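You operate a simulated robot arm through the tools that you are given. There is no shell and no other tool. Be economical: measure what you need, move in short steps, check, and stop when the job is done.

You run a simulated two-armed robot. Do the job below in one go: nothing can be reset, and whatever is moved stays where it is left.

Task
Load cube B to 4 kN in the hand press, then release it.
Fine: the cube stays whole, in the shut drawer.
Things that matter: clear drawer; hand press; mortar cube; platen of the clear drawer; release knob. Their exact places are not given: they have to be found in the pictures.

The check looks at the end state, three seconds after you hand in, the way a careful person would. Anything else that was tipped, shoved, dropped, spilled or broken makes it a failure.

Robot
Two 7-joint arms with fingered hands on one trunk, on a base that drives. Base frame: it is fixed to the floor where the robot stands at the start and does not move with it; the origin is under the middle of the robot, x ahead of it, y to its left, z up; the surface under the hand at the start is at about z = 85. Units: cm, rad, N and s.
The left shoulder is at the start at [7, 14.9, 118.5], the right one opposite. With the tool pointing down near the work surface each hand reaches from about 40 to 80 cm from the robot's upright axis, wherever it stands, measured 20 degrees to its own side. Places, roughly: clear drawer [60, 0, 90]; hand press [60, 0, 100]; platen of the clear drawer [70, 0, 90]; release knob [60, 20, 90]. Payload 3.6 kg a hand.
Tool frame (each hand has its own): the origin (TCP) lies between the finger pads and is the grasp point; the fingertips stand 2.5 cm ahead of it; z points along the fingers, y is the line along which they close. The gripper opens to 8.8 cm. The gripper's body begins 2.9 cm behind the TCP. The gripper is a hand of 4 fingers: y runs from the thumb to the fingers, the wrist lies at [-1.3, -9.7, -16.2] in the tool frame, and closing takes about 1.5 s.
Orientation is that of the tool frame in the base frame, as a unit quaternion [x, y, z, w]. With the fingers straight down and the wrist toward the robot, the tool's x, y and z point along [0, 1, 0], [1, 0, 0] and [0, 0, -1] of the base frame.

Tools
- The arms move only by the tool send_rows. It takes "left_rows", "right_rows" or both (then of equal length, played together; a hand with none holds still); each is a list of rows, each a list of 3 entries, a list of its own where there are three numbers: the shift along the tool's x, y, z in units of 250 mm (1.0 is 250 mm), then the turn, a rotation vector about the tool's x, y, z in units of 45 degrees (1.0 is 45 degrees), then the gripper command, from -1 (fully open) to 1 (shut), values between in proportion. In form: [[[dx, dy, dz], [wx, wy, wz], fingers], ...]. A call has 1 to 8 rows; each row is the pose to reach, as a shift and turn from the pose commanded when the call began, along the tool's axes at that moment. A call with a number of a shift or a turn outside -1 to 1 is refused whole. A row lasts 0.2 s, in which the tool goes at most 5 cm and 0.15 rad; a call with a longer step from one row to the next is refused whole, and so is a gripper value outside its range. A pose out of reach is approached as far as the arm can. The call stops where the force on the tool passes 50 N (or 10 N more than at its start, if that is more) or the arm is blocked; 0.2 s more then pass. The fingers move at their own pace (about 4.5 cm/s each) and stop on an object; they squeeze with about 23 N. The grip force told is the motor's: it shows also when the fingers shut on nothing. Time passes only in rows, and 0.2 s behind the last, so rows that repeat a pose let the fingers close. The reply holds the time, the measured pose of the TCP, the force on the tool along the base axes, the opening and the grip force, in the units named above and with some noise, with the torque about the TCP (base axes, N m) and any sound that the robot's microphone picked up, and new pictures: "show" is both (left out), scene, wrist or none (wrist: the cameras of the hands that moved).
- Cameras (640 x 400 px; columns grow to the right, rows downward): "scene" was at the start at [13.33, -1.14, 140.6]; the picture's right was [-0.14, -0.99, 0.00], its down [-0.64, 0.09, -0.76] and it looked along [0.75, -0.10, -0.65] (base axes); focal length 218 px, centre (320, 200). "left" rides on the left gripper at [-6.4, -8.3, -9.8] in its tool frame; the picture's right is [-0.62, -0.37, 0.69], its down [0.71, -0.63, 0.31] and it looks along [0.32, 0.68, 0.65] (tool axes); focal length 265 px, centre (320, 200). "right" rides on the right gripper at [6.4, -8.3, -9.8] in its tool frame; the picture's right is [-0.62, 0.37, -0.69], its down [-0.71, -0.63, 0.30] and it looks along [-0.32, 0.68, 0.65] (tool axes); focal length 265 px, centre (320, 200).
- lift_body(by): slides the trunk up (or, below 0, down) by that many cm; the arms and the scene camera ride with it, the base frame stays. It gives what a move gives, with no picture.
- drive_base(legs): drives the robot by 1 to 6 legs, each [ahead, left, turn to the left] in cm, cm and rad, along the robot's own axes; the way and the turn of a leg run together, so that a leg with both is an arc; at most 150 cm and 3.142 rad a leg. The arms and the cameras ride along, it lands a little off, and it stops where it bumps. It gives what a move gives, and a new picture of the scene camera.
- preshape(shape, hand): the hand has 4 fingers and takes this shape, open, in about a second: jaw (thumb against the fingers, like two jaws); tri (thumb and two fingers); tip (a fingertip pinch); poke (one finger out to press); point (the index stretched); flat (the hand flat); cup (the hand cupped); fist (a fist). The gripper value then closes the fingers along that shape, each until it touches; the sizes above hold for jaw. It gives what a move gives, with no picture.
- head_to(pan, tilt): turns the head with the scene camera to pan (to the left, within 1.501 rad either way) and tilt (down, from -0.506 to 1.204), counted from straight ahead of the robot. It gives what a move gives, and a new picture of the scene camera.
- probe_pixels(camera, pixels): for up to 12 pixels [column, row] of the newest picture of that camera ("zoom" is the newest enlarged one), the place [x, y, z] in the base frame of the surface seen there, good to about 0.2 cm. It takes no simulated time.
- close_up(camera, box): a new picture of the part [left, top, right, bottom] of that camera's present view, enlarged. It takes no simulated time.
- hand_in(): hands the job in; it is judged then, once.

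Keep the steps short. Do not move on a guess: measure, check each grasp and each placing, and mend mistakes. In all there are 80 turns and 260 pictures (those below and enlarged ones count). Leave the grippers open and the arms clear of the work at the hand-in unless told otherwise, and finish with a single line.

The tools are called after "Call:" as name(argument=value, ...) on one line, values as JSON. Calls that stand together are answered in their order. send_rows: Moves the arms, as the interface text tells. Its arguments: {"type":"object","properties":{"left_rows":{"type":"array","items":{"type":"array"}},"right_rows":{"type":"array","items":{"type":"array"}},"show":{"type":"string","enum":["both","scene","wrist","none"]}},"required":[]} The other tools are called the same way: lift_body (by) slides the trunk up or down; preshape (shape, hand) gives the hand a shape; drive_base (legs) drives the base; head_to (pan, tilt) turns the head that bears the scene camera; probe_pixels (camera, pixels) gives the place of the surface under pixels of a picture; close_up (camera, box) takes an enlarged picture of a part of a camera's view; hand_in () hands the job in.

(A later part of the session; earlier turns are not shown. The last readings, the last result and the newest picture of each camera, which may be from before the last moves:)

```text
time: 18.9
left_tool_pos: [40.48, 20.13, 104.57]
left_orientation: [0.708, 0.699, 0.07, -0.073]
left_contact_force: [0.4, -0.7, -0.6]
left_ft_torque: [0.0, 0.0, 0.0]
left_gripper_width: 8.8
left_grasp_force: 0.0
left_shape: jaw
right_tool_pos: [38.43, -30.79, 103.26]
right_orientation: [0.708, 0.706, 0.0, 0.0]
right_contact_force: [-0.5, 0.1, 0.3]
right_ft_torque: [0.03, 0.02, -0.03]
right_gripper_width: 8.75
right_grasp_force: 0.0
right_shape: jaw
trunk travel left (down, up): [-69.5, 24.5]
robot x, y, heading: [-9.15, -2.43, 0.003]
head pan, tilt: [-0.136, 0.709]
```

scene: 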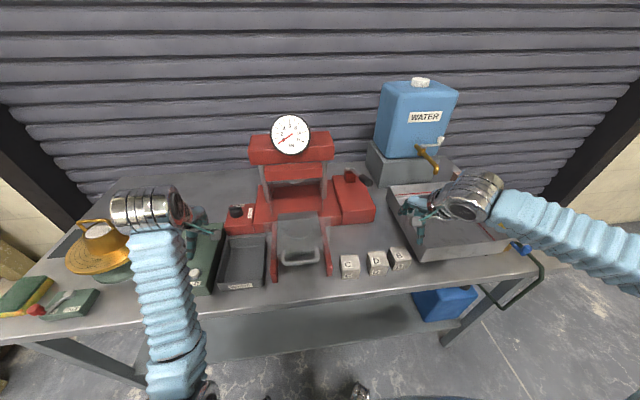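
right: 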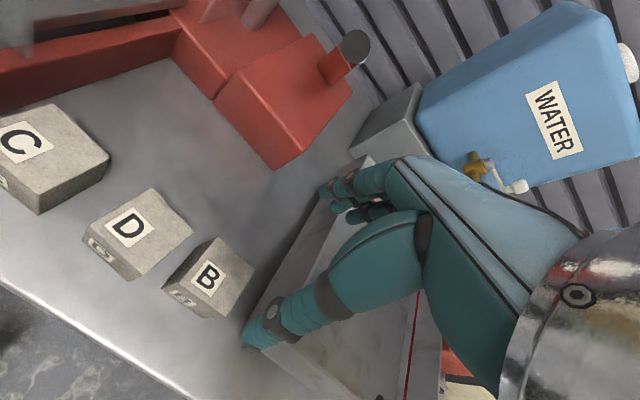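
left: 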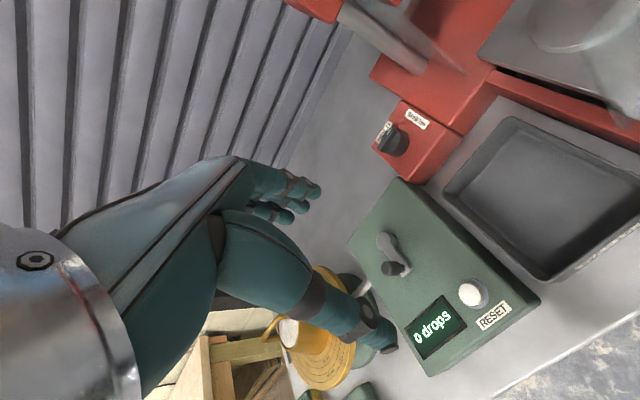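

I'll lower to z≈93, just over the cube, and check finger clearance.

Call:
send_rows(right_rows=[[[-0.012, 0.002, 0.14], [0, 0, 0], -1], [[-0.012, 0.002, 0.28], [0, 0, 0], -1], [[-0.012, 0.002, 0.39], [0, 0, 0], -1], [[-0.012, 0.002, 0.39], [0, 0, 0], -1]], show="both")

Call:
close_up(camera="scene", box=[340, 180, 500, 290])

Call:
close_up(camera="right", box=[100, 160, 400, 400])

```text
time: 19.9
left_tool_pos: [40.56, 20.13, 104.54]
left_orientation: [0.708, 0.699, 0.07, -0.073]
left_contact_force: [-0.5, 0.0, -0.3]
left_ft_torque: [-0.02, -0.02, -0.01]
left_gripper_width: 8.76
left_grasp_force: 0.0
left_shape: jaw
right_tool_pos: [38.6, -31.1, 93.43]
right_orientation: [0.708, 0.706, 0.0, 0.0]
right_contact_force: [0.2, -0.4, 0.2]
right_ft_torque: [0.04, 0.0, 0.03]
right_gripper_width: 8.76
right_grasp_force: 0.1
right_shape: jaw
trunk travel left (down, up): [-69.5, 24.5]
robot x, y, heading: [-8.78, -2.21, 0.002]
head pan, tilt: [-0.136, 0.709]
```

scene: 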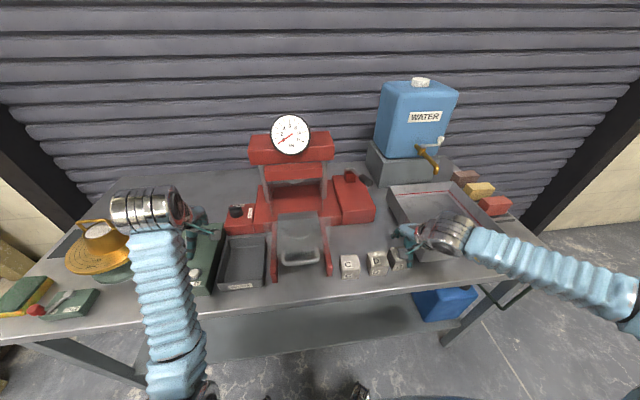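
right: 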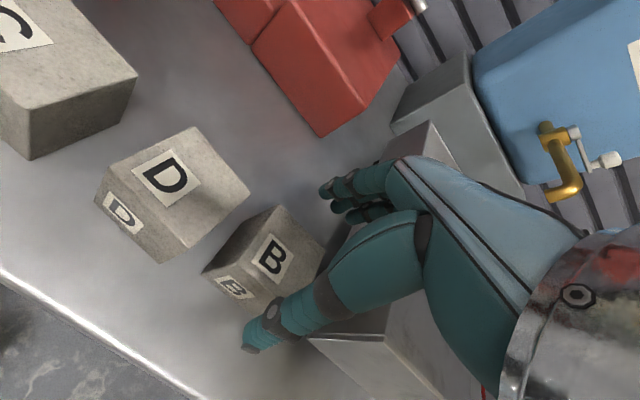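

```text
3.64 times, centred on (420, 235) of scene
```

zoom: 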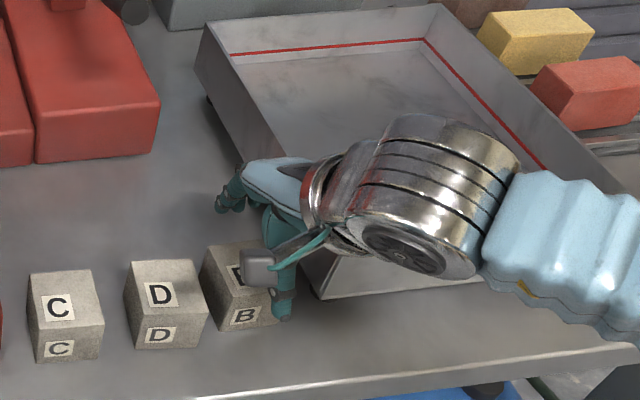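

```text
1.67 times, centred on (250, 280) of right
```

zoom: 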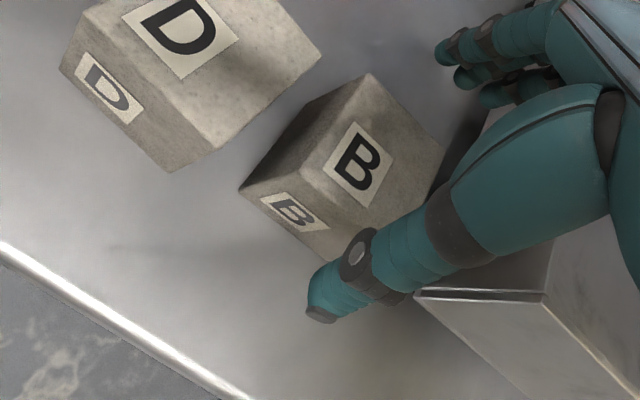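

The cube sits between thumb and fingers with clearance. I'll descend to z≈88.3 and close.

Call:
send_rows(right_rows=[[[0.014, 0, 0.1], [0, 0, 0], -1], [[0.014, 0, 0.205], [0, 0, 0], -1], [[0.014, 0, 0.205], [0, 0, 0], 1], [[0.014, 0, 0.205], [0, 0, 0], 1], [[0.014, 0, 0.205], [0, 0, 0], 1], [[0.014, 0, 0.205], [0, 0, 0], 1], [[0.014, 0, 0.205], [0, 0, 0], 1]], show="both")

Call:
close_up(camera="scene", box=[340, 180, 500, 290])

```text
time: 21.5
left_tool_pos: [40.55, 20.12, 104.54]
left_orientation: [0.708, 0.699, 0.071, -0.074]
left_contact_force: [-0.6, 0.1, 0.2]
left_ft_torque: [-0.01, 0.01, 0.04]
left_gripper_width: 8.78
left_grasp_force: 0.0
left_shape: jaw
right_tool_pos: [38.67, -30.71, 88.43]
right_orientation: [0.708, 0.706, -0.001, 0.0]
right_contact_force: [0.4, -0.5, -0.9]
right_ft_torque: [-0.01, -0.02, 0.05]
right_gripper_width: 4.45
right_grasp_force: 23.4
right_shape: jaw
trunk travel left (down, up): [-69.5, 24.5]
robot x, y, heading: [-9.08, -1.95, 0.003]
head pan, tilt: [-0.136, 0.709]
```

scene: 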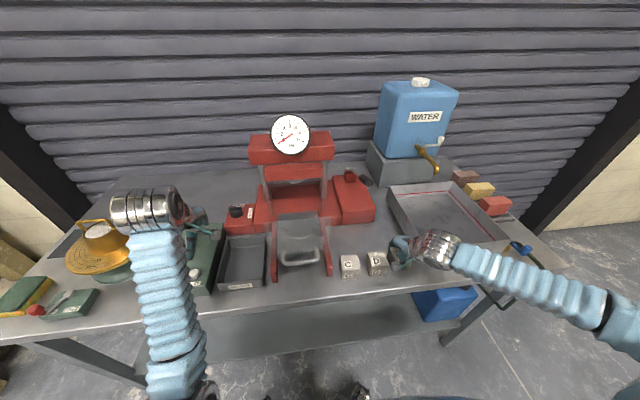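
right: 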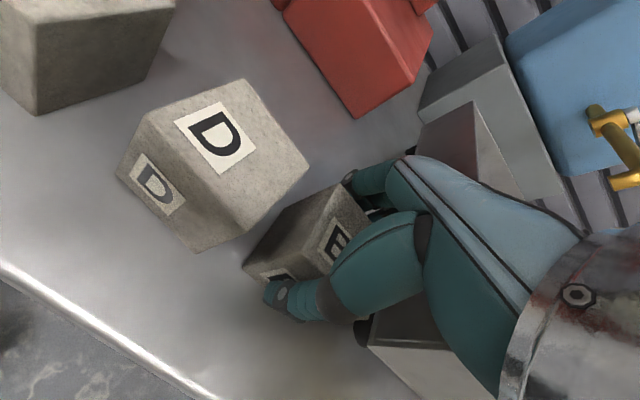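

```text
3.64 times, centred on (420, 235) of scene
```

zoom: 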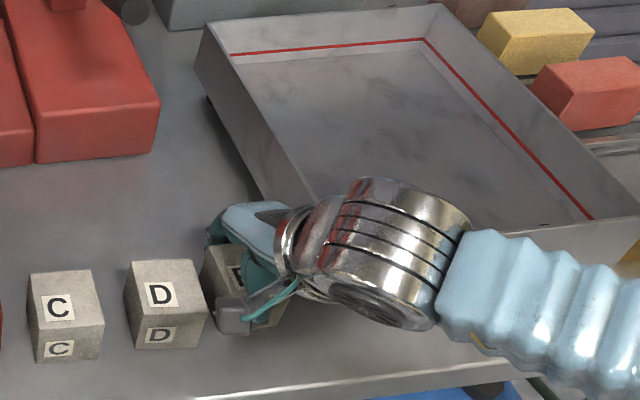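

The grip stopped at 4.45 cm with 23 N on the cube. I'll lift straight up 15 cm.

Call:
send_rows(right_rows=[[[0, 0, -0.05], [0, 0, 0], 1], [[0, 0, -0.15], [0, 0, 0], 1], [[0, 0, -0.3], [0, 0, 0], 1], [[0, 0, -0.45], [0, 0, 0], 1], [[0, 0, -0.6], [0, 0, 0], 1], [[0, 0, -0.7], [0, 0, 0], 1], [[0, 0, -0.7], [0, 0, 0], 1]], show="both")

```text
time: 23.1
left_tool_pos: [40.5, 20.25, 104.47]
left_orientation: [0.708, 0.699, 0.07, -0.073]
left_contact_force: [0.3, -0.6, -0.5]
left_ft_torque: [0.01, 0.01, 0.01]
left_gripper_width: 8.79
left_grasp_force: 0.1
left_shape: jaw
right_tool_pos: [38.42, -31.09, 105.94]
right_orientation: [0.708, 0.706, 0.0, 0.0]
right_contact_force: [-0.2, -0.6, -2.8]
right_ft_torque: [0.02, -0.02, 0.03]
right_gripper_width: 4.42
right_grasp_force: 23.4
right_shape: jaw
trunk travel left (down, up): [-69.5, 24.5]
robot x, y, heading: [-9.13, -2.29, 0.005]
head pan, tilt: [-0.136, 0.709]
```

scene: 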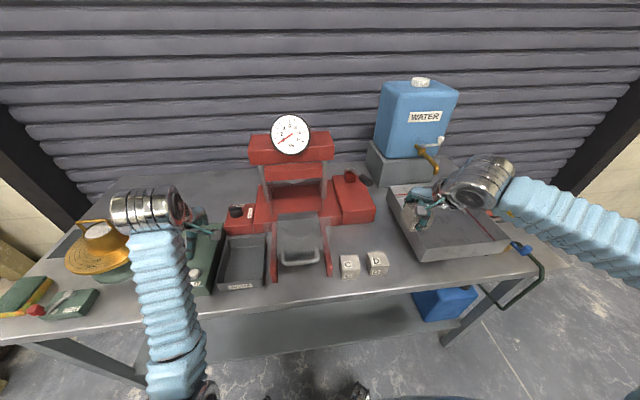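
right: 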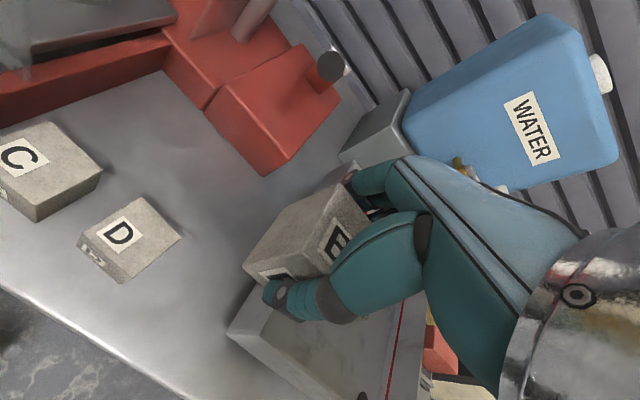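

The cube hangs firmly. Now I'll turn the hand 45° (wrist swinging to the right), rise to z 112 and move toward the drawer, halfway.

Call:
send_rows(right_rows=[[[0, 0, -0.08], [0, 0, -0.15], 1], [[0.05, 0.02, -0.16], [0, 0, -0.33], 1], [[0.15, 0.06, -0.24], [0, 0, -0.51], 1], [[0.27, 0.11, -0.26], [0, 0, -0.69], 1], [[0.39, 0.17, -0.26], [0, 0, -0.86], 1], [[0.52, 0.224, -0.26], [0, 0, -1], 1], [[0.52, 0.224, -0.26], [0, 0, -1], 1]], show="scene")

```text
time: 24.7
left_tool_pos: [40.69, 20.12, 104.38]
left_orientation: [0.708, 0.699, 0.071, -0.073]
left_contact_force: [1.2, 0.5, -0.4]
left_ft_torque: [-0.02, 0.0, 0.01]
left_gripper_width: 8.77
left_grasp_force: 0.0
left_shape: jaw
right_tool_pos: [40.17, -19.46, 112.95]
right_orientation: [0.411, 0.912, 0.006, -0.004]
right_contact_force: [0.3, 0.1, -2.7]
right_ft_torque: [-0.02, 0.02, 0.0]
right_gripper_width: 4.41
right_grasp_force: 23.3
right_shape: jaw
right hand out of reach, approached as far as the arm can: row 5, 6, 7
trunk travel left (down, up): [-69.5, 24.5]
robot x, y, heading: [-8.58, -2.03, 0.0]
head pan, tilt: [-0.136, 0.709]
```

scene: 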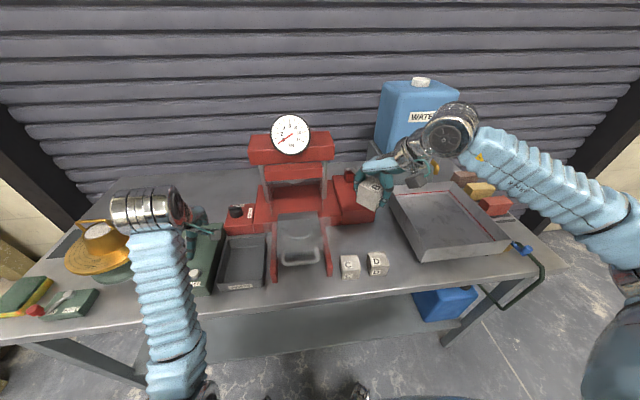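

The arm can't turn that far here: it stopped at a yaw of 41°. I want the wrist to the side so it stays off the tall clear panel (top z≈104.6 at x 42). So I'll turn the robot instead, raising the trunk first for clearance and then driving right and turning left.

Call:
lift_body(by=15)

Call:
drive_base(legs=[[0, -32, 0]])

```text
time: 26.5
left_tool_pos: [40.52, 20.09, 119.49]
left_orientation: [0.708, 0.698, 0.072, -0.073]
left_contact_force: [0.1, 0.4, -0.7]
left_ft_torque: [-0.02, -0.03, -0.01]
left_gripper_width: 8.78
left_grasp_force: 0.0
left_shape: jaw
right_tool_pos: [40.03, -19.53, 128.04]
right_orientation: [0.41, 0.912, 0.007, -0.003]
right_contact_force: [0.3, -0.6, -2.3]
right_ft_torque: [0.04, 0.04, -0.01]
right_gripper_width: 4.41
right_grasp_force: 23.2
right_shape: jaw
trunk travel left (down, up): [-84.5, 9.5]
robot x, y, heading: [-9.02, -1.99, 0.004]
head pan, tilt: [-0.136, 0.709]
```

```text
time: 31.1
left_tool_pos: [40.51, -11.38, 119.45]
left_orientation: [0.709, 0.698, 0.071, -0.072]
left_contact_force: [-0.5, -0.1, -0.1]
left_ft_torque: [-0.03, -0.01, 0.01]
left_gripper_width: 8.8
left_grasp_force: 0.1
left_shape: jaw
right_tool_pos: [39.89, -50.96, 127.96]
right_orientation: [0.413, 0.911, 0.007, -0.003]
right_contact_force: [0.5, 0.7, -2.4]
right_ft_torque: [-0.02, -0.02, -0.02]
right_gripper_width: 4.4
right_grasp_force: 23.2
right_shape: jaw
trunk travel left (down, up): [-84.5, 9.5]
robot x, y, heading: [-9.2, -33.83, -0.003]
head pan, tilt: [-0.136, 0.709]
```

scene: 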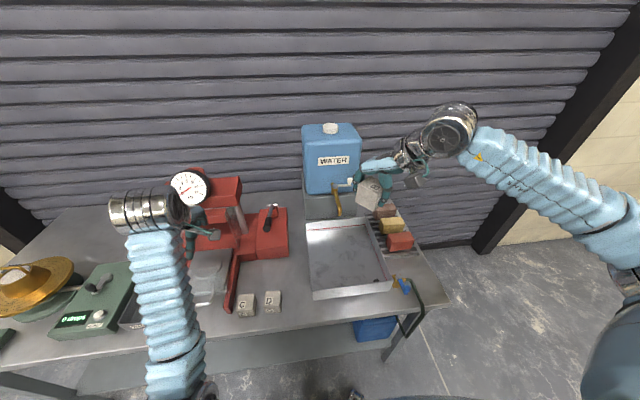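

Turning left 0.85 rad in place brings the cube toward the drawer and the hand's yaw to 90°.

Call:
drive_base(legs=[[0, 0, 0.848]])

Call:
head_to(pan=-0.3, tilt=0.75)

```text
time: 37.1
left_tool_pos: [6.29, 18.61, 119.44]
left_orientation: [0.351, 0.931, 0.033, -0.095]
left_contact_force: [0.1, 0.5, 0.5]
left_ft_torque: [0.0, -0.02, -0.02]
left_gripper_width: 8.79
left_grasp_force: 0.1
left_shape: jaw
right_tool_pos: [35.71, -7.58, 128.07]
right_orientation: [-0.007, 1.0, 0.004, -0.005]
right_contact_force: [-0.6, 0.8, -3.1]
right_ft_torque: [-0.03, -0.03, 0.03]
right_gripper_width: 4.39
right_grasp_force: 23.3
right_shape: jaw
trunk travel left (down, up): [-84.5, 9.5]
robot x, y, heading: [-9.26, -33.7, 0.856]
head pan, tilt: [-0.136, 0.709]
```

scene: 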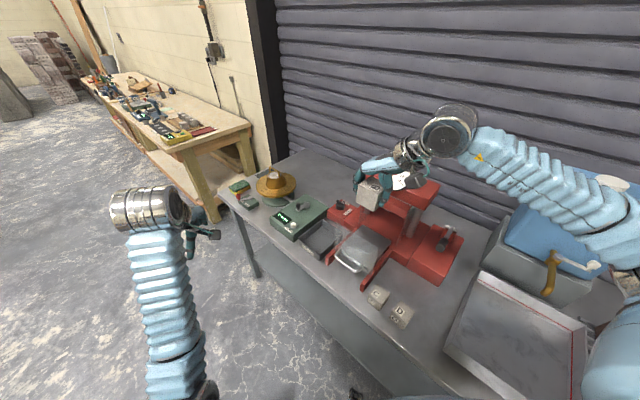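

```text
time: 37.8
left_tool_pos: [6.21, 18.53, 119.46]
left_orientation: [0.352, 0.93, 0.033, -0.096]
left_contact_force: [0.3, 0.5, -0.3]
left_ft_torque: [-0.01, 0.01, -0.03]
left_gripper_width: 8.78
left_grasp_force: 0.0
left_shape: jaw
right_tool_pos: [35.95, -7.69, 128.01]
right_orientation: [-0.007, 1.0, 0.004, -0.006]
right_contact_force: [-0.8, 0.3, -2.0]
right_ft_torque: [-0.01, -0.05, 0.02]
right_gripper_width: 4.39
right_grasp_force: 23.1
right_shape: jaw
trunk travel left (down, up): [-84.5, 9.5]
robot x, y, heading: [-8.95, -33.57, 0.855]
head pan, tilt: [-0.3, 0.75]
```

scene: 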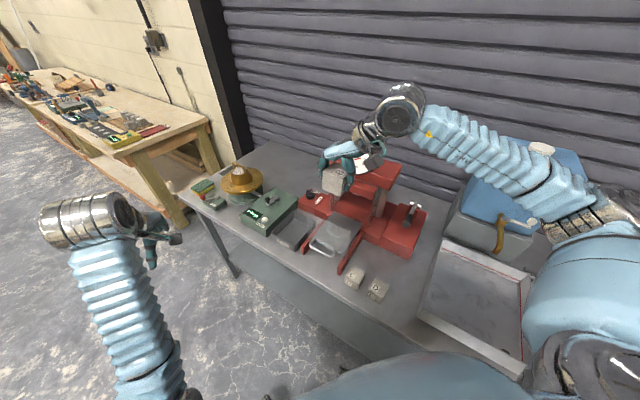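

The yaw is now square. I'll move the hand by arm toward [46, −2.8] and down to z 115.

Call:
send_rows(right_rows=[[[-0.06, 0.03, 0.09], [0, 0, 0], 1], [[-0.13, 0.06, 0.18], [0, 0, 0], 1], [[-0.2, 0.1, 0.27], [0, 0, 0], 1], [[-0.27, 0.13, 0.36], [0, 0, 0], 1], [[-0.34, 0.16, 0.45], [0, 0, 0], 1], [[-0.4, 0.196, 0.52], [0, 0, 0], 1], [[-0.4, 0.196, 0.52], [0, 0, 0], 1]], show="both")

```text
time: 39.4
left_tool_pos: [6.37, 18.25, 119.68]
left_orientation: [0.351, 0.931, 0.034, -0.096]
left_contact_force: [0.0, -0.7, 0.2]
left_ft_torque: [0.02, -0.01, 0.01]
left_gripper_width: 8.76
left_grasp_force: 0.1
left_shape: jaw
right_tool_pos: [36.98, -6.44, 122.48]
right_orientation: [-0.002, 1.0, 0.005, -0.005]
right_contact_force: [-0.3, -0.2, -2.2]
right_ft_torque: [0.03, -0.01, -0.01]
right_gripper_width: 4.4
right_grasp_force: 23.0
right_shape: jaw
right hand out of reach, approached as far as the arm can: row 1, 2, 3, 4, 5, 6, 7
trunk travel left (down, up): [-84.5, 9.5]
robot x, y, heading: [-9.19, -33.86, 0.864]
head pan, tilt: [-0.3, 0.75]
```

scene: 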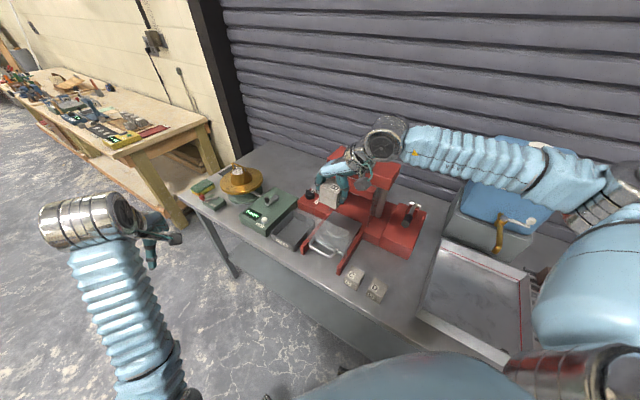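
right: 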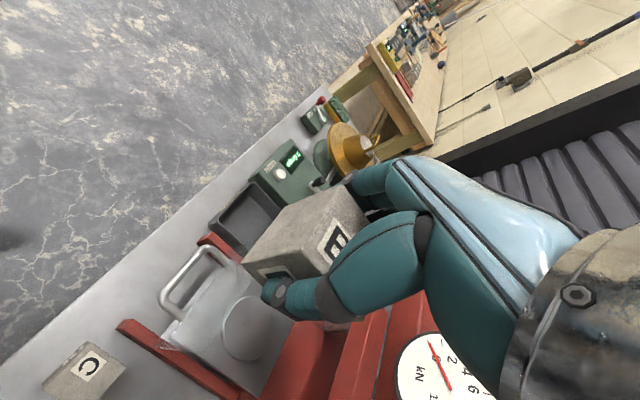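

The yaw is at the wrist's limit here too. Before choosing another way, I'll measure the clear panel's top and the disc from these views.

Call:
close_up(camera="scene", box=[280, 190, 400, 280])

Call:
close_up(camera="right", box=[110, 210, 330, 400])

Call:
probe_pixels(camera="right", pixels=[[226, 318], [262, 330], [242, 300], [245, 352], [245, 328], [180, 320], [195, 340], [215, 265], [240, 385], [165, 300], [218, 250]])

```text
4.44 times, centred on (340, 235) of scene
```

zoom: 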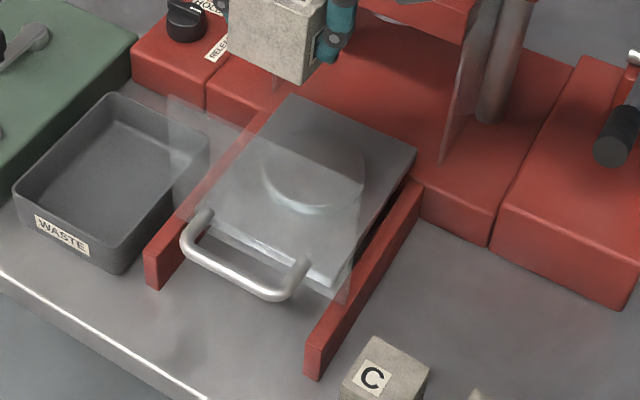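

```text
2.11 times, centred on (220, 305) of right
```

zoom: 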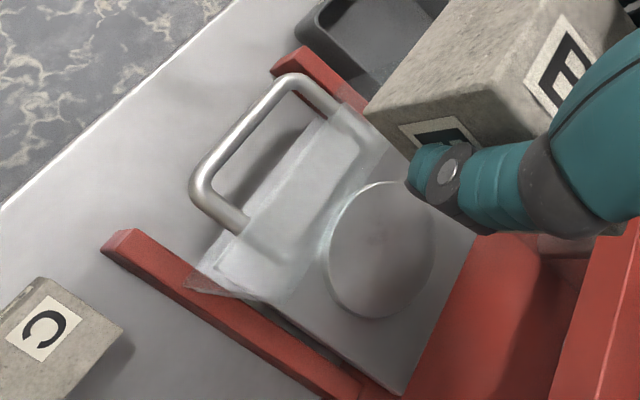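

```text
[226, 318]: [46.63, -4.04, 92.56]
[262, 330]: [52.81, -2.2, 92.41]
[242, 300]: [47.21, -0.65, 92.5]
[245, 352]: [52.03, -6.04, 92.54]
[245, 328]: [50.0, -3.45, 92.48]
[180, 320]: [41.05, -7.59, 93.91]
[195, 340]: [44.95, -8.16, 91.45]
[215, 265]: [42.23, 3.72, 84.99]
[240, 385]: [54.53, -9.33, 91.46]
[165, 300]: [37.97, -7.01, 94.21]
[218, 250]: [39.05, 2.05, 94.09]
```

The panel top is about z 104.5 and the disc centre is [50.4, −3.0]. Facing forward with yaw 0, the wrist camera would only just touch the panel top, so I'll go back, set the cube down at its spot and regrip about 1.7 cm higher. I'll drive back the same way.

Call:
drive_base(legs=[[0, 0, -0.858], [0, 34, 0]])

Call:
head_to(pan=-0.15, tilt=0.8)

```text
time: 50.0
left_tool_pos: [40.95, 22.12, 119.52]
left_orientation: [0.712, 0.695, 0.071, -0.073]
left_contact_force: [0.7, 0.3, 0.6]
left_ft_torque: [0.03, -0.02, 0.0]
left_gripper_width: 8.78
left_grasp_force: 0.2
left_shape: jaw
right_tool_pos: [41.68, -17.24, 122.6]
right_orientation: [0.421, 0.907, 0.007, -0.001]
right_contact_force: [0.2, 0.0, -3.0]
right_ft_torque: [0.0, -0.02, 0.01]
right_gripper_width: 4.37
right_grasp_force: 23.2
right_shape: jaw
trunk travel left (down, up): [-84.5, 9.5]
robot x, y, heading: [-8.84, 0.69, -0.005]
head pan, tilt: [-0.3, 0.75]
```

scene: 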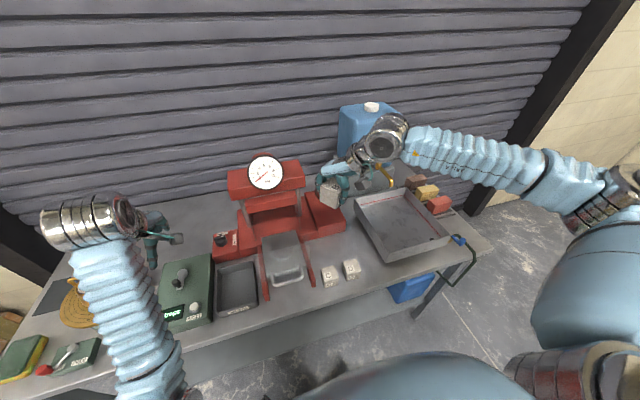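

```text
time: 50.7
left_tool_pos: [41.08, 22.14, 119.46]
left_orientation: [0.712, 0.695, 0.07, -0.072]
left_contact_force: [0.4, 0.1, -0.1]
left_ft_torque: [-0.04, 0.03, -0.03]
left_gripper_width: 8.75
left_grasp_force: 0.0
left_shape: jaw
right_tool_pos: [41.73, -17.16, 122.48]
right_orientation: [0.421, 0.907, 0.007, -0.002]
right_contact_force: [-0.2, 0.1, -2.9]
right_ft_torque: [0.0, 0.02, -0.01]
right_gripper_width: 4.4
right_grasp_force: 23.1
right_shape: jaw
trunk travel left (down, up): [-84.5, 9.5]
robot x, y, heading: [-9.09, 0.59, -0.011]
head pan, tilt: [-0.15, 0.799]
```

scene: 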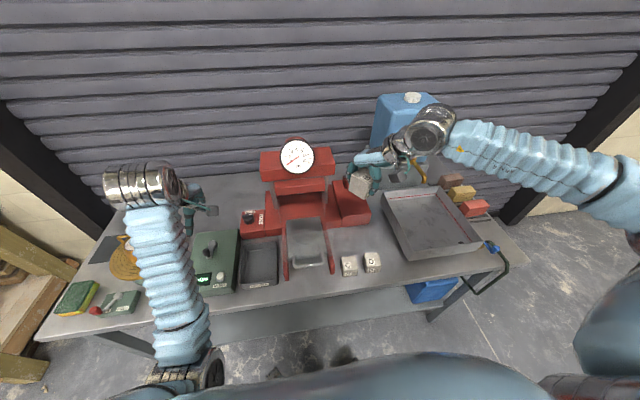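

I'll turn the hand back to yaw 0 and move above B's old spot.

Call:
send_rows(right_rows=[[[-0.05, -0.065, 0.0], [0, 0, 0.15], 1], [[-0.11, -0.145, 0.06], [0, 0, 0.31], 1], [[-0.17, -0.225, 0.14], [0, 0, 0.47], 1], [[-0.23, -0.305, 0.24], [0, 0, 0.63], 1], [[-0.29, -0.385, 0.36], [0, 0, 0.79], 1], [[-0.342, -0.456, 0.48], [0, 0, 0.893], 1], [[-0.342, -0.456, 0.48], [0, 0, 0.893], 1]], show="none")

Call:
lift_body(by=-15)

Call:
close_up(camera="right", box=[0, 0, 640, 400])

Call:
close_up(camera="scene", box=[320, 150, 520, 290])

```text
time: 52.3
left_tool_pos: [41.03, 22.16, 119.5]
left_orientation: [0.712, 0.695, 0.07, -0.072]
left_contact_force: [0.4, -0.1, -0.2]
left_ft_torque: [-0.01, -0.02, -0.01]
left_gripper_width: 8.78
left_grasp_force: 0.0
left_shape: jaw
right_tool_pos: [38.34, -30.76, 110.17]
right_orientation: [0.707, 0.707, 0.006, -0.004]
right_contact_force: [-0.6, -0.6, -2.6]
right_ft_torque: [0.0, -0.02, 0.0]
right_gripper_width: 4.41
right_grasp_force: 22.7
right_shape: jaw
trunk travel left (down, up): [-84.5, 9.5]
robot x, y, heading: [-8.94, 0.46, -0.009]
head pan, tilt: [-0.15, 0.799]
```

```text
time: 54.0
left_tool_pos: [41.06, 22.09, 104.41]
left_orientation: [0.712, 0.694, 0.071, -0.074]
left_contact_force: [0.1, -0.5, -0.1]
left_ft_torque: [0.02, -0.01, -0.02]
left_gripper_width: 8.77
left_grasp_force: 0.0
left_shape: jaw
right_tool_pos: [38.46, -30.68, 95.13]
right_orientation: [0.707, 0.707, 0.005, -0.004]
right_contact_force: [0.7, -1.4, -2.5]
right_ft_torque: [0.01, -0.03, 0.02]
right_gripper_width: 4.37
right_grasp_force: 23.1
right_shape: jaw
trunk travel left (down, up): [-69.5, 24.5]
robot x, y, heading: [-8.81, 0.57, -0.009]
head pan, tilt: [-0.15, 0.799]
```

```text
1.00 times, centred on (320, 200) of right (not enlarged: the box is as wide or as high as the picture)
```

zoom: 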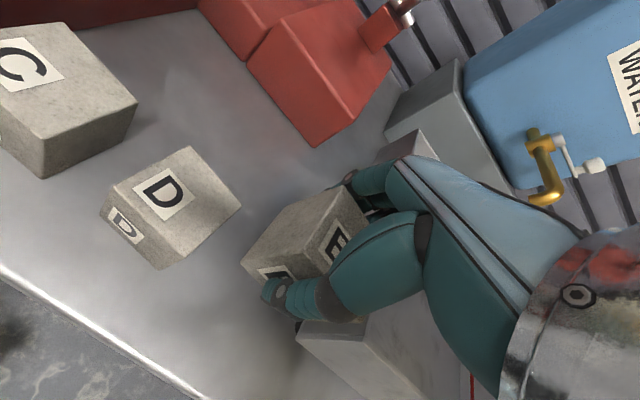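

```text
2.86 times, centred on (420, 220) of scene
```

zoom: 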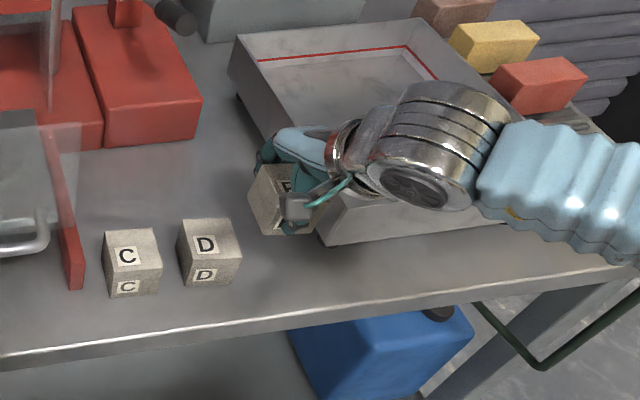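

I'll lower the cube to the table, open a little, rise 1.7 cm and close again.

Call:
send_rows(right_rows=[[[0, 0, 0.13], [0, 0, 0], 1], [[0, 0, 0.265], [0, 0, 0], 1], [[0, 0, 0.265], [0, 0, 0], -0.5], [[0, 0, 0.265], [0, 0, 0], -0.5], [[0, 0, 0.265], [0, 0, 0], -0.5]], show="wrist")

Call:
send_rows(right_rows=[[[0, 0, -0.068], [0, 0, 0], -0.5], [[0, 0, -0.068], [0, 0, 0], 1], [[0, 0, -0.068], [0, 0, 0], 1], [[0, 0, -0.068], [0, 0, 0], 1], [[0, 0, -0.068], [0, 0, 0], 1], [[0, 0, -0.068], [0, 0, 0], 1]], show="wrist")

```text
time: 55.2
left_tool_pos: [41.01, 22.11, 104.47]
left_orientation: [0.712, 0.695, 0.071, -0.073]
left_contact_force: [1.0, 0.3, 0.7]
left_ft_torque: [0.02, 0.0, 0.01]
left_gripper_width: 8.8
left_grasp_force: 0.1
left_shape: jaw
right_tool_pos: [38.3, -30.55, 88.84]
right_orientation: [0.707, 0.707, 0.005, -0.004]
right_contact_force: [0.4, 1.2, -0.6]
right_ft_torque: [0.02, -0.04, 0.02]
right_gripper_width: 6.59
right_grasp_force: 0.0
right_shape: jaw
trunk travel left (down, up): [-69.5, 24.5]
robot x, y, heading: [-8.57, 0.53, -0.009]
head pan, tilt: [-0.15, 0.799]
```

right: 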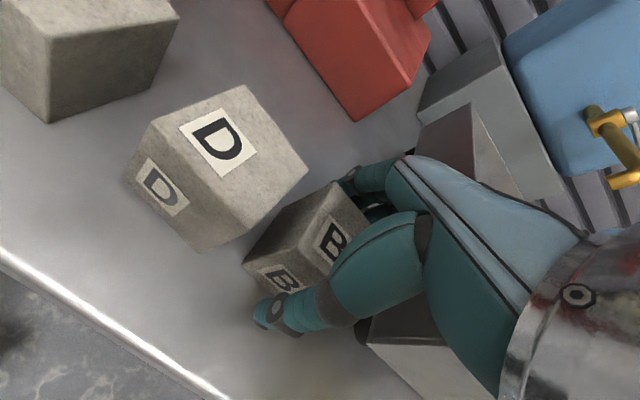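

```text
time: 56.6
left_tool_pos: [40.98, 22.2, 104.47]
left_orientation: [0.712, 0.695, 0.071, -0.073]
left_contact_force: [0.3, 0.5, 1.0]
left_ft_torque: [0.0, 0.0, 0.0]
left_gripper_width: 8.77
left_grasp_force: 0.1
left_shape: jaw
right_tool_pos: [38.44, -30.53, 90.63]
right_orientation: [0.707, 0.707, 0.005, -0.004]
right_contact_force: [-0.4, 0.4, 0.0]
right_ft_torque: [0.01, 0.02, 0.02]
right_gripper_width: 4.42
right_grasp_force: 23.6
right_shape: jaw
trunk travel left (down, up): [-69.5, 24.5]
robot x, y, heading: [-8.88, 0.71, -0.005]
head pan, tilt: [-0.15, 0.799]
```

right: 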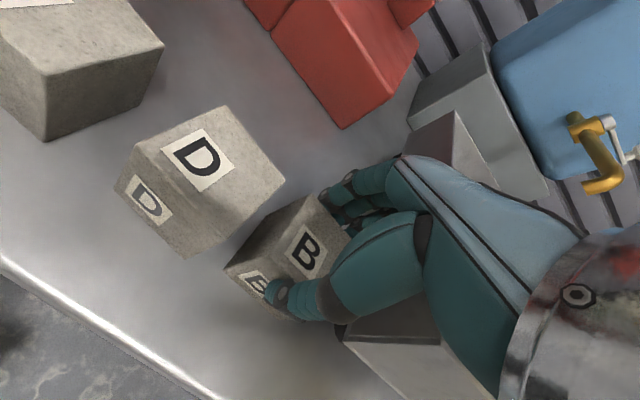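

It's gripped 1.8 cm higher and still firm. I'll lift to z≈114.

Call:
send_rows(right_rows=[[[0, 0, -0.06], [0, 0, 0], 1], [[0, 0, -0.2], [0, 0, 0], 1], [[0, 0, -0.36], [0, 0, 0], 1], [[0, 0, -0.53], [0, 0, 0], 1], [[0, 0, -0.7], [0, 0, 0], 1], [[0, 0, -0.86], [0, 0, 0], 1], [[0, 0, -0.94], [0, 0, 0], 1], [[0, 0, -0.94], [0, 0, 0], 1]], show="none")

Call:
send_rows(right_rows=[[[0.15, 0, 0], [0, 0, 0], 1], [[0.3, 0, 0], [0, 0, 0], 1], [[0.45, 0, 0], [0, 0, 0], 1], [[0.6, 0.05, 0], [0, 0, 0], 1], [[0.75, 0.12, 0], [0, 0, 0], 1], [[0.88, 0.2, 0], [0, 0, 0], 1], [[0.96, 0.28, 0], [0, 0, 0], 1], [[0.96, 0.28, 0], [0, 0, 0], 1]], show="both")

```text
time: 58.4
left_tool_pos: [40.91, 22.25, 104.5]
left_orientation: [0.712, 0.695, 0.072, -0.073]
left_contact_force: [-0.4, -0.7, -0.6]
left_ft_torque: [-0.02, 0.01, -0.01]
left_gripper_width: 8.76
left_grasp_force: 0.1
left_shape: jaw
right_tool_pos: [38.22, -30.81, 113.63]
right_orientation: [0.706, 0.708, 0.006, -0.004]
right_contact_force: [-0.1, -0.3, -2.9]
right_ft_torque: [-0.02, -0.02, -0.03]
right_gripper_width: 4.42
right_grasp_force: 23.3
right_shape: jaw
trunk travel left (down, up): [-69.5, 24.5]
robot x, y, heading: [-8.75, 0.64, -0.012]
head pan, tilt: [-0.15, 0.799]
```

```text
time: 60.2
left_tool_pos: [40.95, 22.11, 104.55]
left_orientation: [0.712, 0.695, 0.072, -0.072]
left_contact_force: [-0.9, 0.3, 0.4]
left_ft_torque: [-0.01, 0.0, -0.02]
left_gripper_width: 8.79
left_grasp_force: 0.1
left_shape: jaw
right_tool_pos: [45.7, -7.1, 114.17]
right_orientation: [0.707, 0.707, 0.005, -0.004]
right_contact_force: [-0.3, -0.2, -3.6]
right_ft_torque: [0.0, 0.03, 0.01]
right_gripper_width: 4.4
right_grasp_force: 22.7
right_shape: jaw
trunk travel left (down, up): [-69.5, 24.5]
robot x, y, heading: [-8.76, 0.76, -0.014]
head pan, tilt: [-0.15, 0.799]
```

scene: 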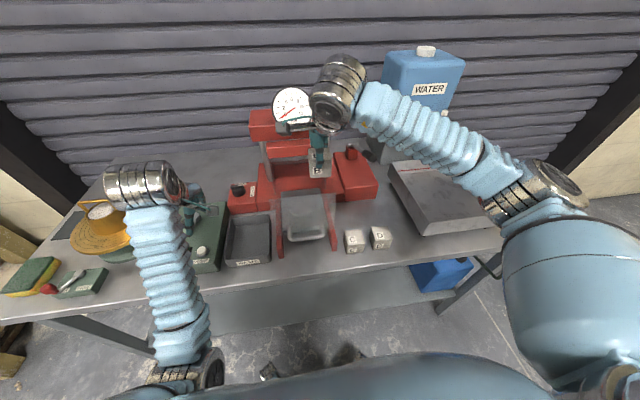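
right: 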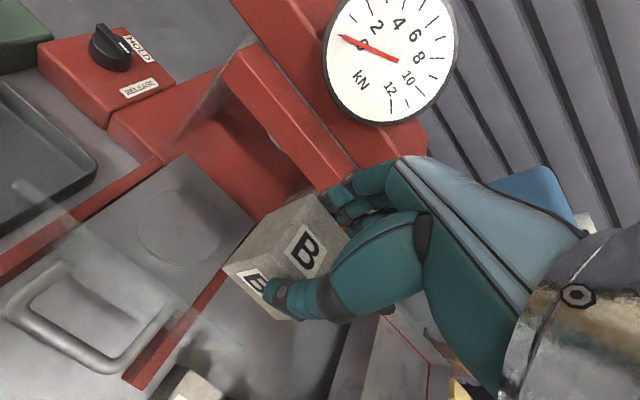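

The hand is near the press. I'll probe the dial and crosshead fronts before moving further forward.

Call:
probe_pixels(camera="right", pixels=[[390, 60], [345, 80], [380, 115], [320, 130], [290, 110], [340, 160], [180, 225], [140, 225], [222, 235], [175, 190], [190, 265]])

Call:
close_up(camera="scene", box=[240, 70, 380, 220])

```text
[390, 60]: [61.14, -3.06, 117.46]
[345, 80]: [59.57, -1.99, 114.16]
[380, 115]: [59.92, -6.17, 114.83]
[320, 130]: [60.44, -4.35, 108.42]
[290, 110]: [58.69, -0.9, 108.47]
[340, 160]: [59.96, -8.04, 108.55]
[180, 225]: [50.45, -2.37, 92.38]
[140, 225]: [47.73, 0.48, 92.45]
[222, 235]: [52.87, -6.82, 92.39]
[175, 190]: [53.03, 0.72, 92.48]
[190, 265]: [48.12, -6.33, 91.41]
```

```text
2.67 times, centred on (310, 145) of scene
```

zoom: 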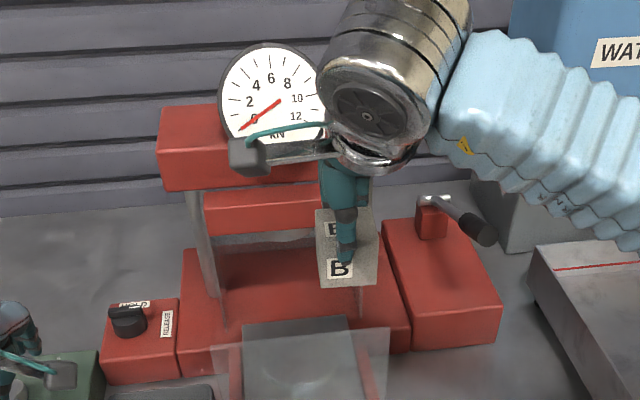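

The dial is at x≥59.5 and the crosshead at about 58, so there is room. I'll move above the disc [50.4, −2.6] and lower to z≈103.

Call:
send_rows(right_rows=[[[0.09, 0.09, 0], [0, 0, 0], 1], [[0.18, 0.188, 0], [0, 0, 0], 1], [[0.18, 0.188, 0.12], [0, 0, 0], 1], [[0.18, 0.188, 0.26], [0, 0, 0], 1], [[0.18, 0.188, 0.38], [0, 0, 0], 1], [[0.18, 0.188, 0.44], [0, 0, 0], 1], [[0.18, 0.188, 0.44], [0, 0, 0], 1]], show="both")

Call:
close_up(camera="scene", box=[240, 120, 380, 270])

```text
time: 61.8
left_tool_pos: [40.98, 22.27, 104.51]
left_orientation: [0.712, 0.695, 0.07, -0.072]
left_contact_force: [-0.9, 0.2, -0.2]
left_ft_torque: [-0.01, -0.01, 0.03]
left_gripper_width: 8.77
left_grasp_force: 0.0
left_shape: jaw
right_tool_pos: [50.13, -2.51, 103.02]
right_orientation: [0.708, 0.706, 0.005, -0.005]
right_contact_force: [0.1, 0.3, -2.7]
right_ft_torque: [0.01, -0.02, -0.01]
right_gripper_width: 4.37
right_grasp_force: 23.2
right_shape: jaw
trunk travel left (down, up): [-69.5, 24.5]
robot x, y, heading: [-8.69, 0.77, -0.008]
head pan, tilt: [-0.15, 0.799]
```

scene: 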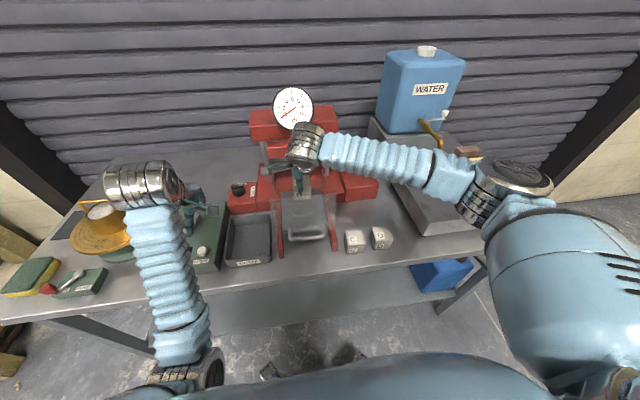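
right: 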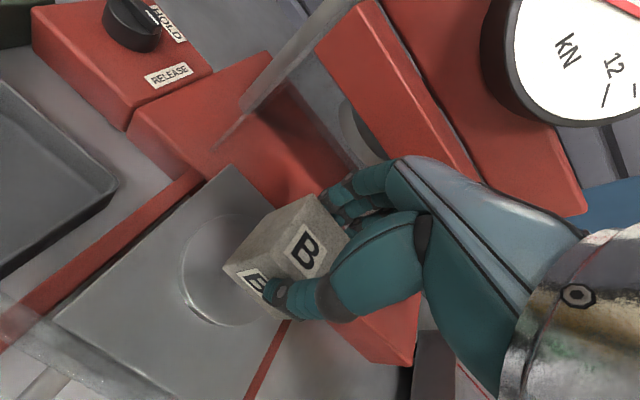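

```text
2.67 times, centred on (310, 195) of scene
```

zoom: 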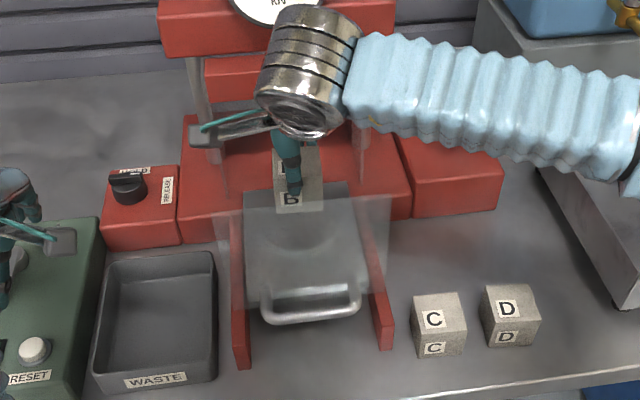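

All clear. I'll descend 4.9 cm to set the cube on the disc.

Call:
send_rows(right_rows=[[[0, 0.01, 0.08], [0, 0, 0], 1], [[0, 0.01, 0.15], [0, 0, 0], 1], [[0, 0.01, 0.192], [0, 0, 0], 1], [[0, 0.01, 0.192], [0, 0, 0], 1]], show="both")

Call:
close_up(camera="right", box=[80, 140, 400, 340])

```text
time: 62.8
left_tool_pos: [41.03, 22.26, 104.62]
left_orientation: [0.712, 0.695, 0.071, -0.074]
left_contact_force: [0.5, 0.4, -0.1]
left_ft_torque: [-0.01, 0.0, 0.0]
left_gripper_width: 8.77
left_grasp_force: 0.1
left_shape: jaw
right_tool_pos: [50.3, -2.58, 98.49]
right_orientation: [0.707, 0.707, 0.006, -0.004]
right_contact_force: [0.4, -0.4, -2.3]
right_ft_torque: [0.03, 0.0, -0.01]
right_gripper_width: 4.44
right_grasp_force: 22.7
right_shape: jaw
trunk travel left (down, up): [-69.5, 24.5]
robot x, y, heading: [-8.55, 0.31, -0.009]
head pan, tilt: [-0.15, 0.799]
```

scene: 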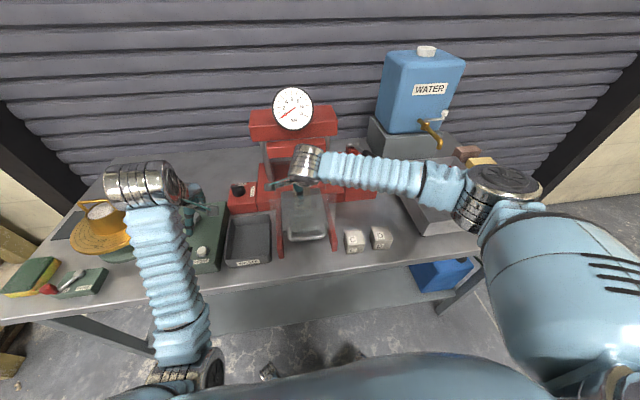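
right: 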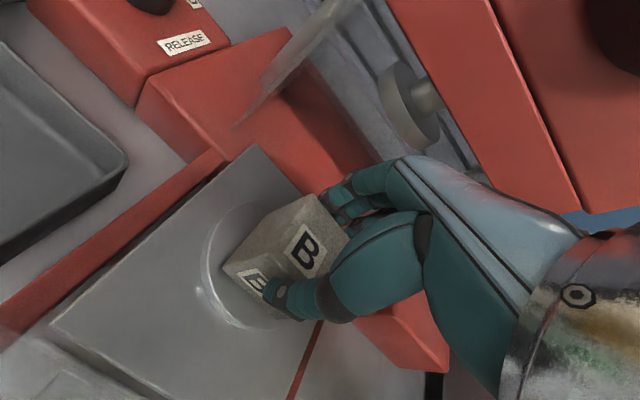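

```text
2.00 times, centred on (240, 240) of right
```

zoom: 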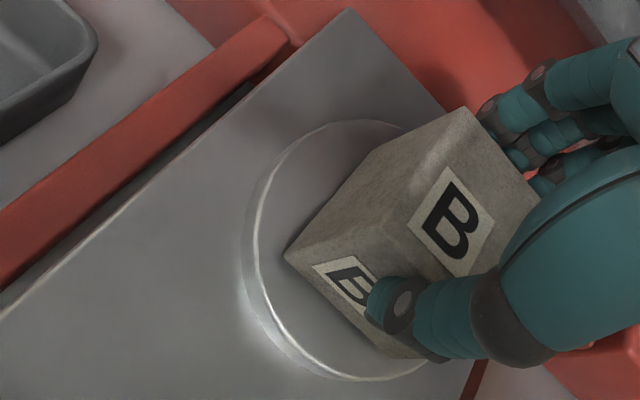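

It's about 0.4 cm above the disc. I'll probe the disc rim and the cube edges to check the centring before releasing.

Call:
probe_pixels(camera="zoom", pixels=[[256, 250], [268, 210], [310, 145], [365, 123], [295, 335], [345, 372], [395, 372], [292, 262], [385, 345], [415, 130], [465, 118], [375, 180]])

```text
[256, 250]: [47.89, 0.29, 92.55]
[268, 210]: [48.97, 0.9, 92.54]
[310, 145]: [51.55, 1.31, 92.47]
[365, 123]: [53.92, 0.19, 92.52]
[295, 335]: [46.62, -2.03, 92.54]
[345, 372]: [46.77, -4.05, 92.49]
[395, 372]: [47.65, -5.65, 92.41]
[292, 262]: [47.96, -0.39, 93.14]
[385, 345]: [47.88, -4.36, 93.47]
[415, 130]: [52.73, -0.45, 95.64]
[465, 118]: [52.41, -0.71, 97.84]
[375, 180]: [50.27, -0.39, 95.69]
```

Disc centre ≈ [50.7, −2.75]; cube centre ≈ [50.3, −2.9]. I'll shift +0.4 in x, settle 0.4 cm down and open slightly.

Call:
send_rows(right_rows=[[[0.006, 0.016, 0], [0, 0, 0], 1], [[0.006, 0.016, 0.016], [0, 0, 0], 1], [[0.006, 0.016, 0.018], [0, 0, 0], 0.3], [[0.006, 0.016, 0.018], [0, 0, 0], -0.4], [[0.006, 0.016, 0.018], [0, 0, 0], -0.5], [[0.006, 0.016, 0.018], [0, 0, 0], -0.5]], show="wrist")

Call:
close_up(camera="right", box=[80, 140, 400, 340])

```text
time: 64.2
left_tool_pos: [40.92, 22.2, 104.53]
left_orientation: [0.712, 0.695, 0.072, -0.073]
left_contact_force: [-0.2, -0.6, 0.0]
left_ft_torque: [-0.02, 0.01, 0.0]
left_gripper_width: 8.74
left_grasp_force: 0.1
left_shape: jaw
right_tool_pos: [50.75, -2.04, 97.98]
right_orientation: [0.707, 0.707, 0.005, -0.004]
right_contact_force: [-0.1, 0.3, 0.5]
right_ft_torque: [-0.01, -0.01, 0.03]
right_gripper_width: 6.58
right_grasp_force: 0.0
right_shape: jaw
trunk travel left (down, up): [-69.5, 24.5]
robot x, y, heading: [-8.76, 0.37, -0.009]
head pan, tilt: [-0.15, 0.799]
```

right: 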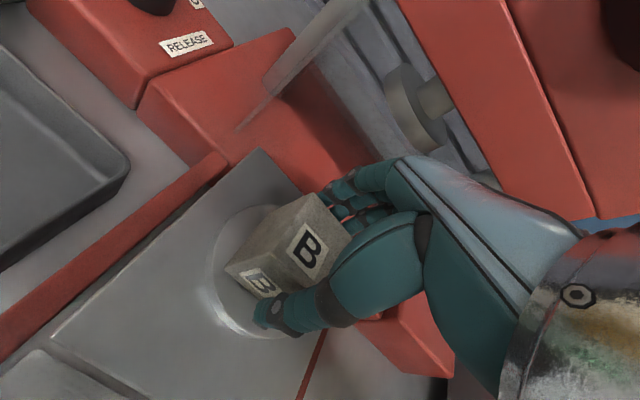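

```text
2.00 times, centred on (240, 240) of right
```

zoom: 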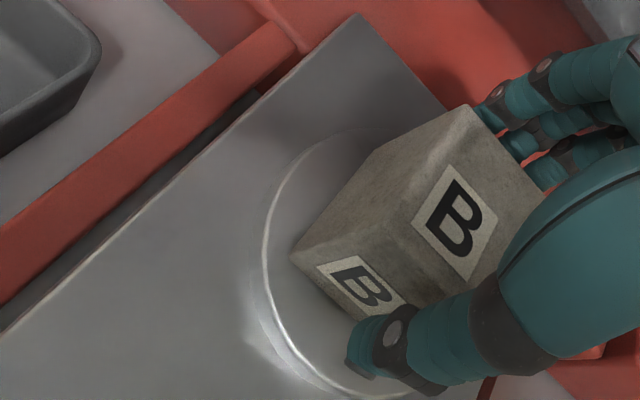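

The cube stands on the disc and is released. I'll rise straight up, then swing the hand out to the right.

Call:
send_rows(right_rows=[[[0, 0, -0.05], [0, 0, 0], -0.5], [[0, 0, -0.18], [0, 0, 0], -0.5], [[0, 0, -0.34], [0, 0, 0], -0.5], [[0, 0, -0.5], [0, 0, 0], -0.6], [[0, -0.03, -0.66], [0, 0, 0], -0.8], [[-0.1, -0.15, -0.7], [0, 0, 0], -1], [[-0.25, -0.25, -0.7], [0, 0, 0], -1], [[-0.4, -0.3, -0.7], [0, 0, 0], -1]], show="none")

Call:
send_rows(right_rows=[[[-0.15, 0, 0], [0, 0, 0], -1], [[-0.3, 0, 0], [0, 0, 0], -1], [[-0.45, 0, 0], [0, 0, 0], -1], [[-0.6, 0, 0], [0, 0, 0], -1], [[-0.6, 0, 0], [0, 0, 0], -1]], show="scene")

Call:
close_up(camera="scene", box=[240, 140, 370, 270])

```text
time: 66.0
left_tool_pos: [41.03, 22.21, 104.54]
left_orientation: [0.712, 0.695, 0.072, -0.073]
left_contact_force: [-0.3, 0.0, -0.2]
left_ft_torque: [-0.04, 0.02, 0.03]
left_gripper_width: 8.78
left_grasp_force: 0.3
left_shape: jaw
right_tool_pos: [43.02, -12.39, 115.45]
right_orientation: [0.707, 0.707, 0.005, -0.005]
right_contact_force: [0.3, 0.3, -0.2]
right_ft_torque: [0.0, 0.01, -0.01]
right_gripper_width: 8.76
right_grasp_force: 0.0
right_shape: jaw
trunk travel left (down, up): [-69.5, 24.5]
robot x, y, heading: [-9.13, 1.06, -0.006]
head pan, tilt: [-0.15, 0.799]
```

```text
time: 67.2
left_tool_pos: [41.02, 22.21, 104.63]
left_orientation: [0.713, 0.694, 0.07, -0.073]
left_contact_force: [-0.4, 0.9, 0.3]
left_ft_torque: [-0.01, 0.0, -0.01]
left_gripper_width: 8.77
left_grasp_force: 0.0
left_shape: jaw
right_tool_pos: [43.17, -26.94, 115.06]
right_orientation: [0.708, 0.707, 0.004, -0.005]
right_contact_force: [0.6, 0.5, -0.2]
right_ft_torque: [-0.01, 0.03, 0.01]
right_gripper_width: 8.76
right_grasp_force: 0.1
right_shape: jaw
trunk travel left (down, up): [-69.5, 24.5]
robot x, y, heading: [-8.95, 0.51, -0.009]
head pan, tilt: [-0.15, 0.799]
```

scene: 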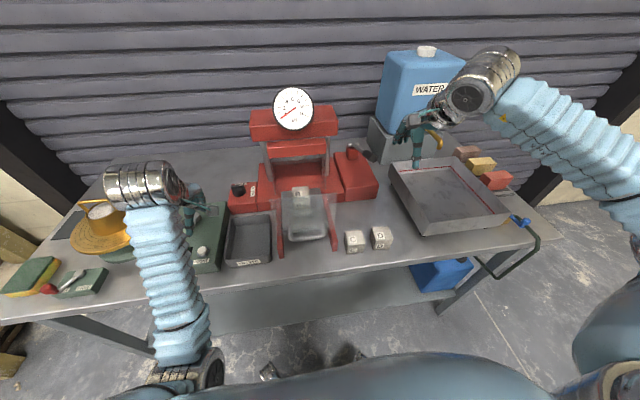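

```text
3.08 times, centred on (305, 205) of scene
```

zoom: 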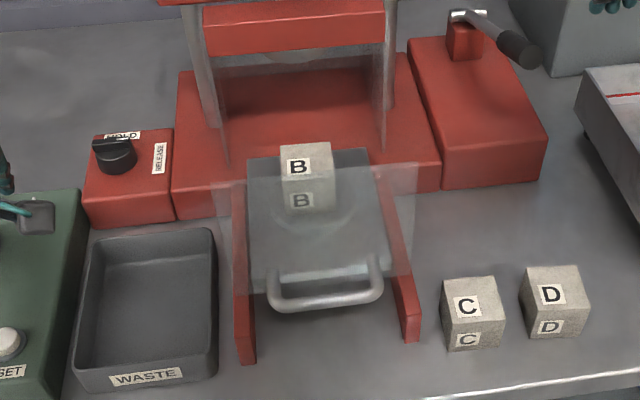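

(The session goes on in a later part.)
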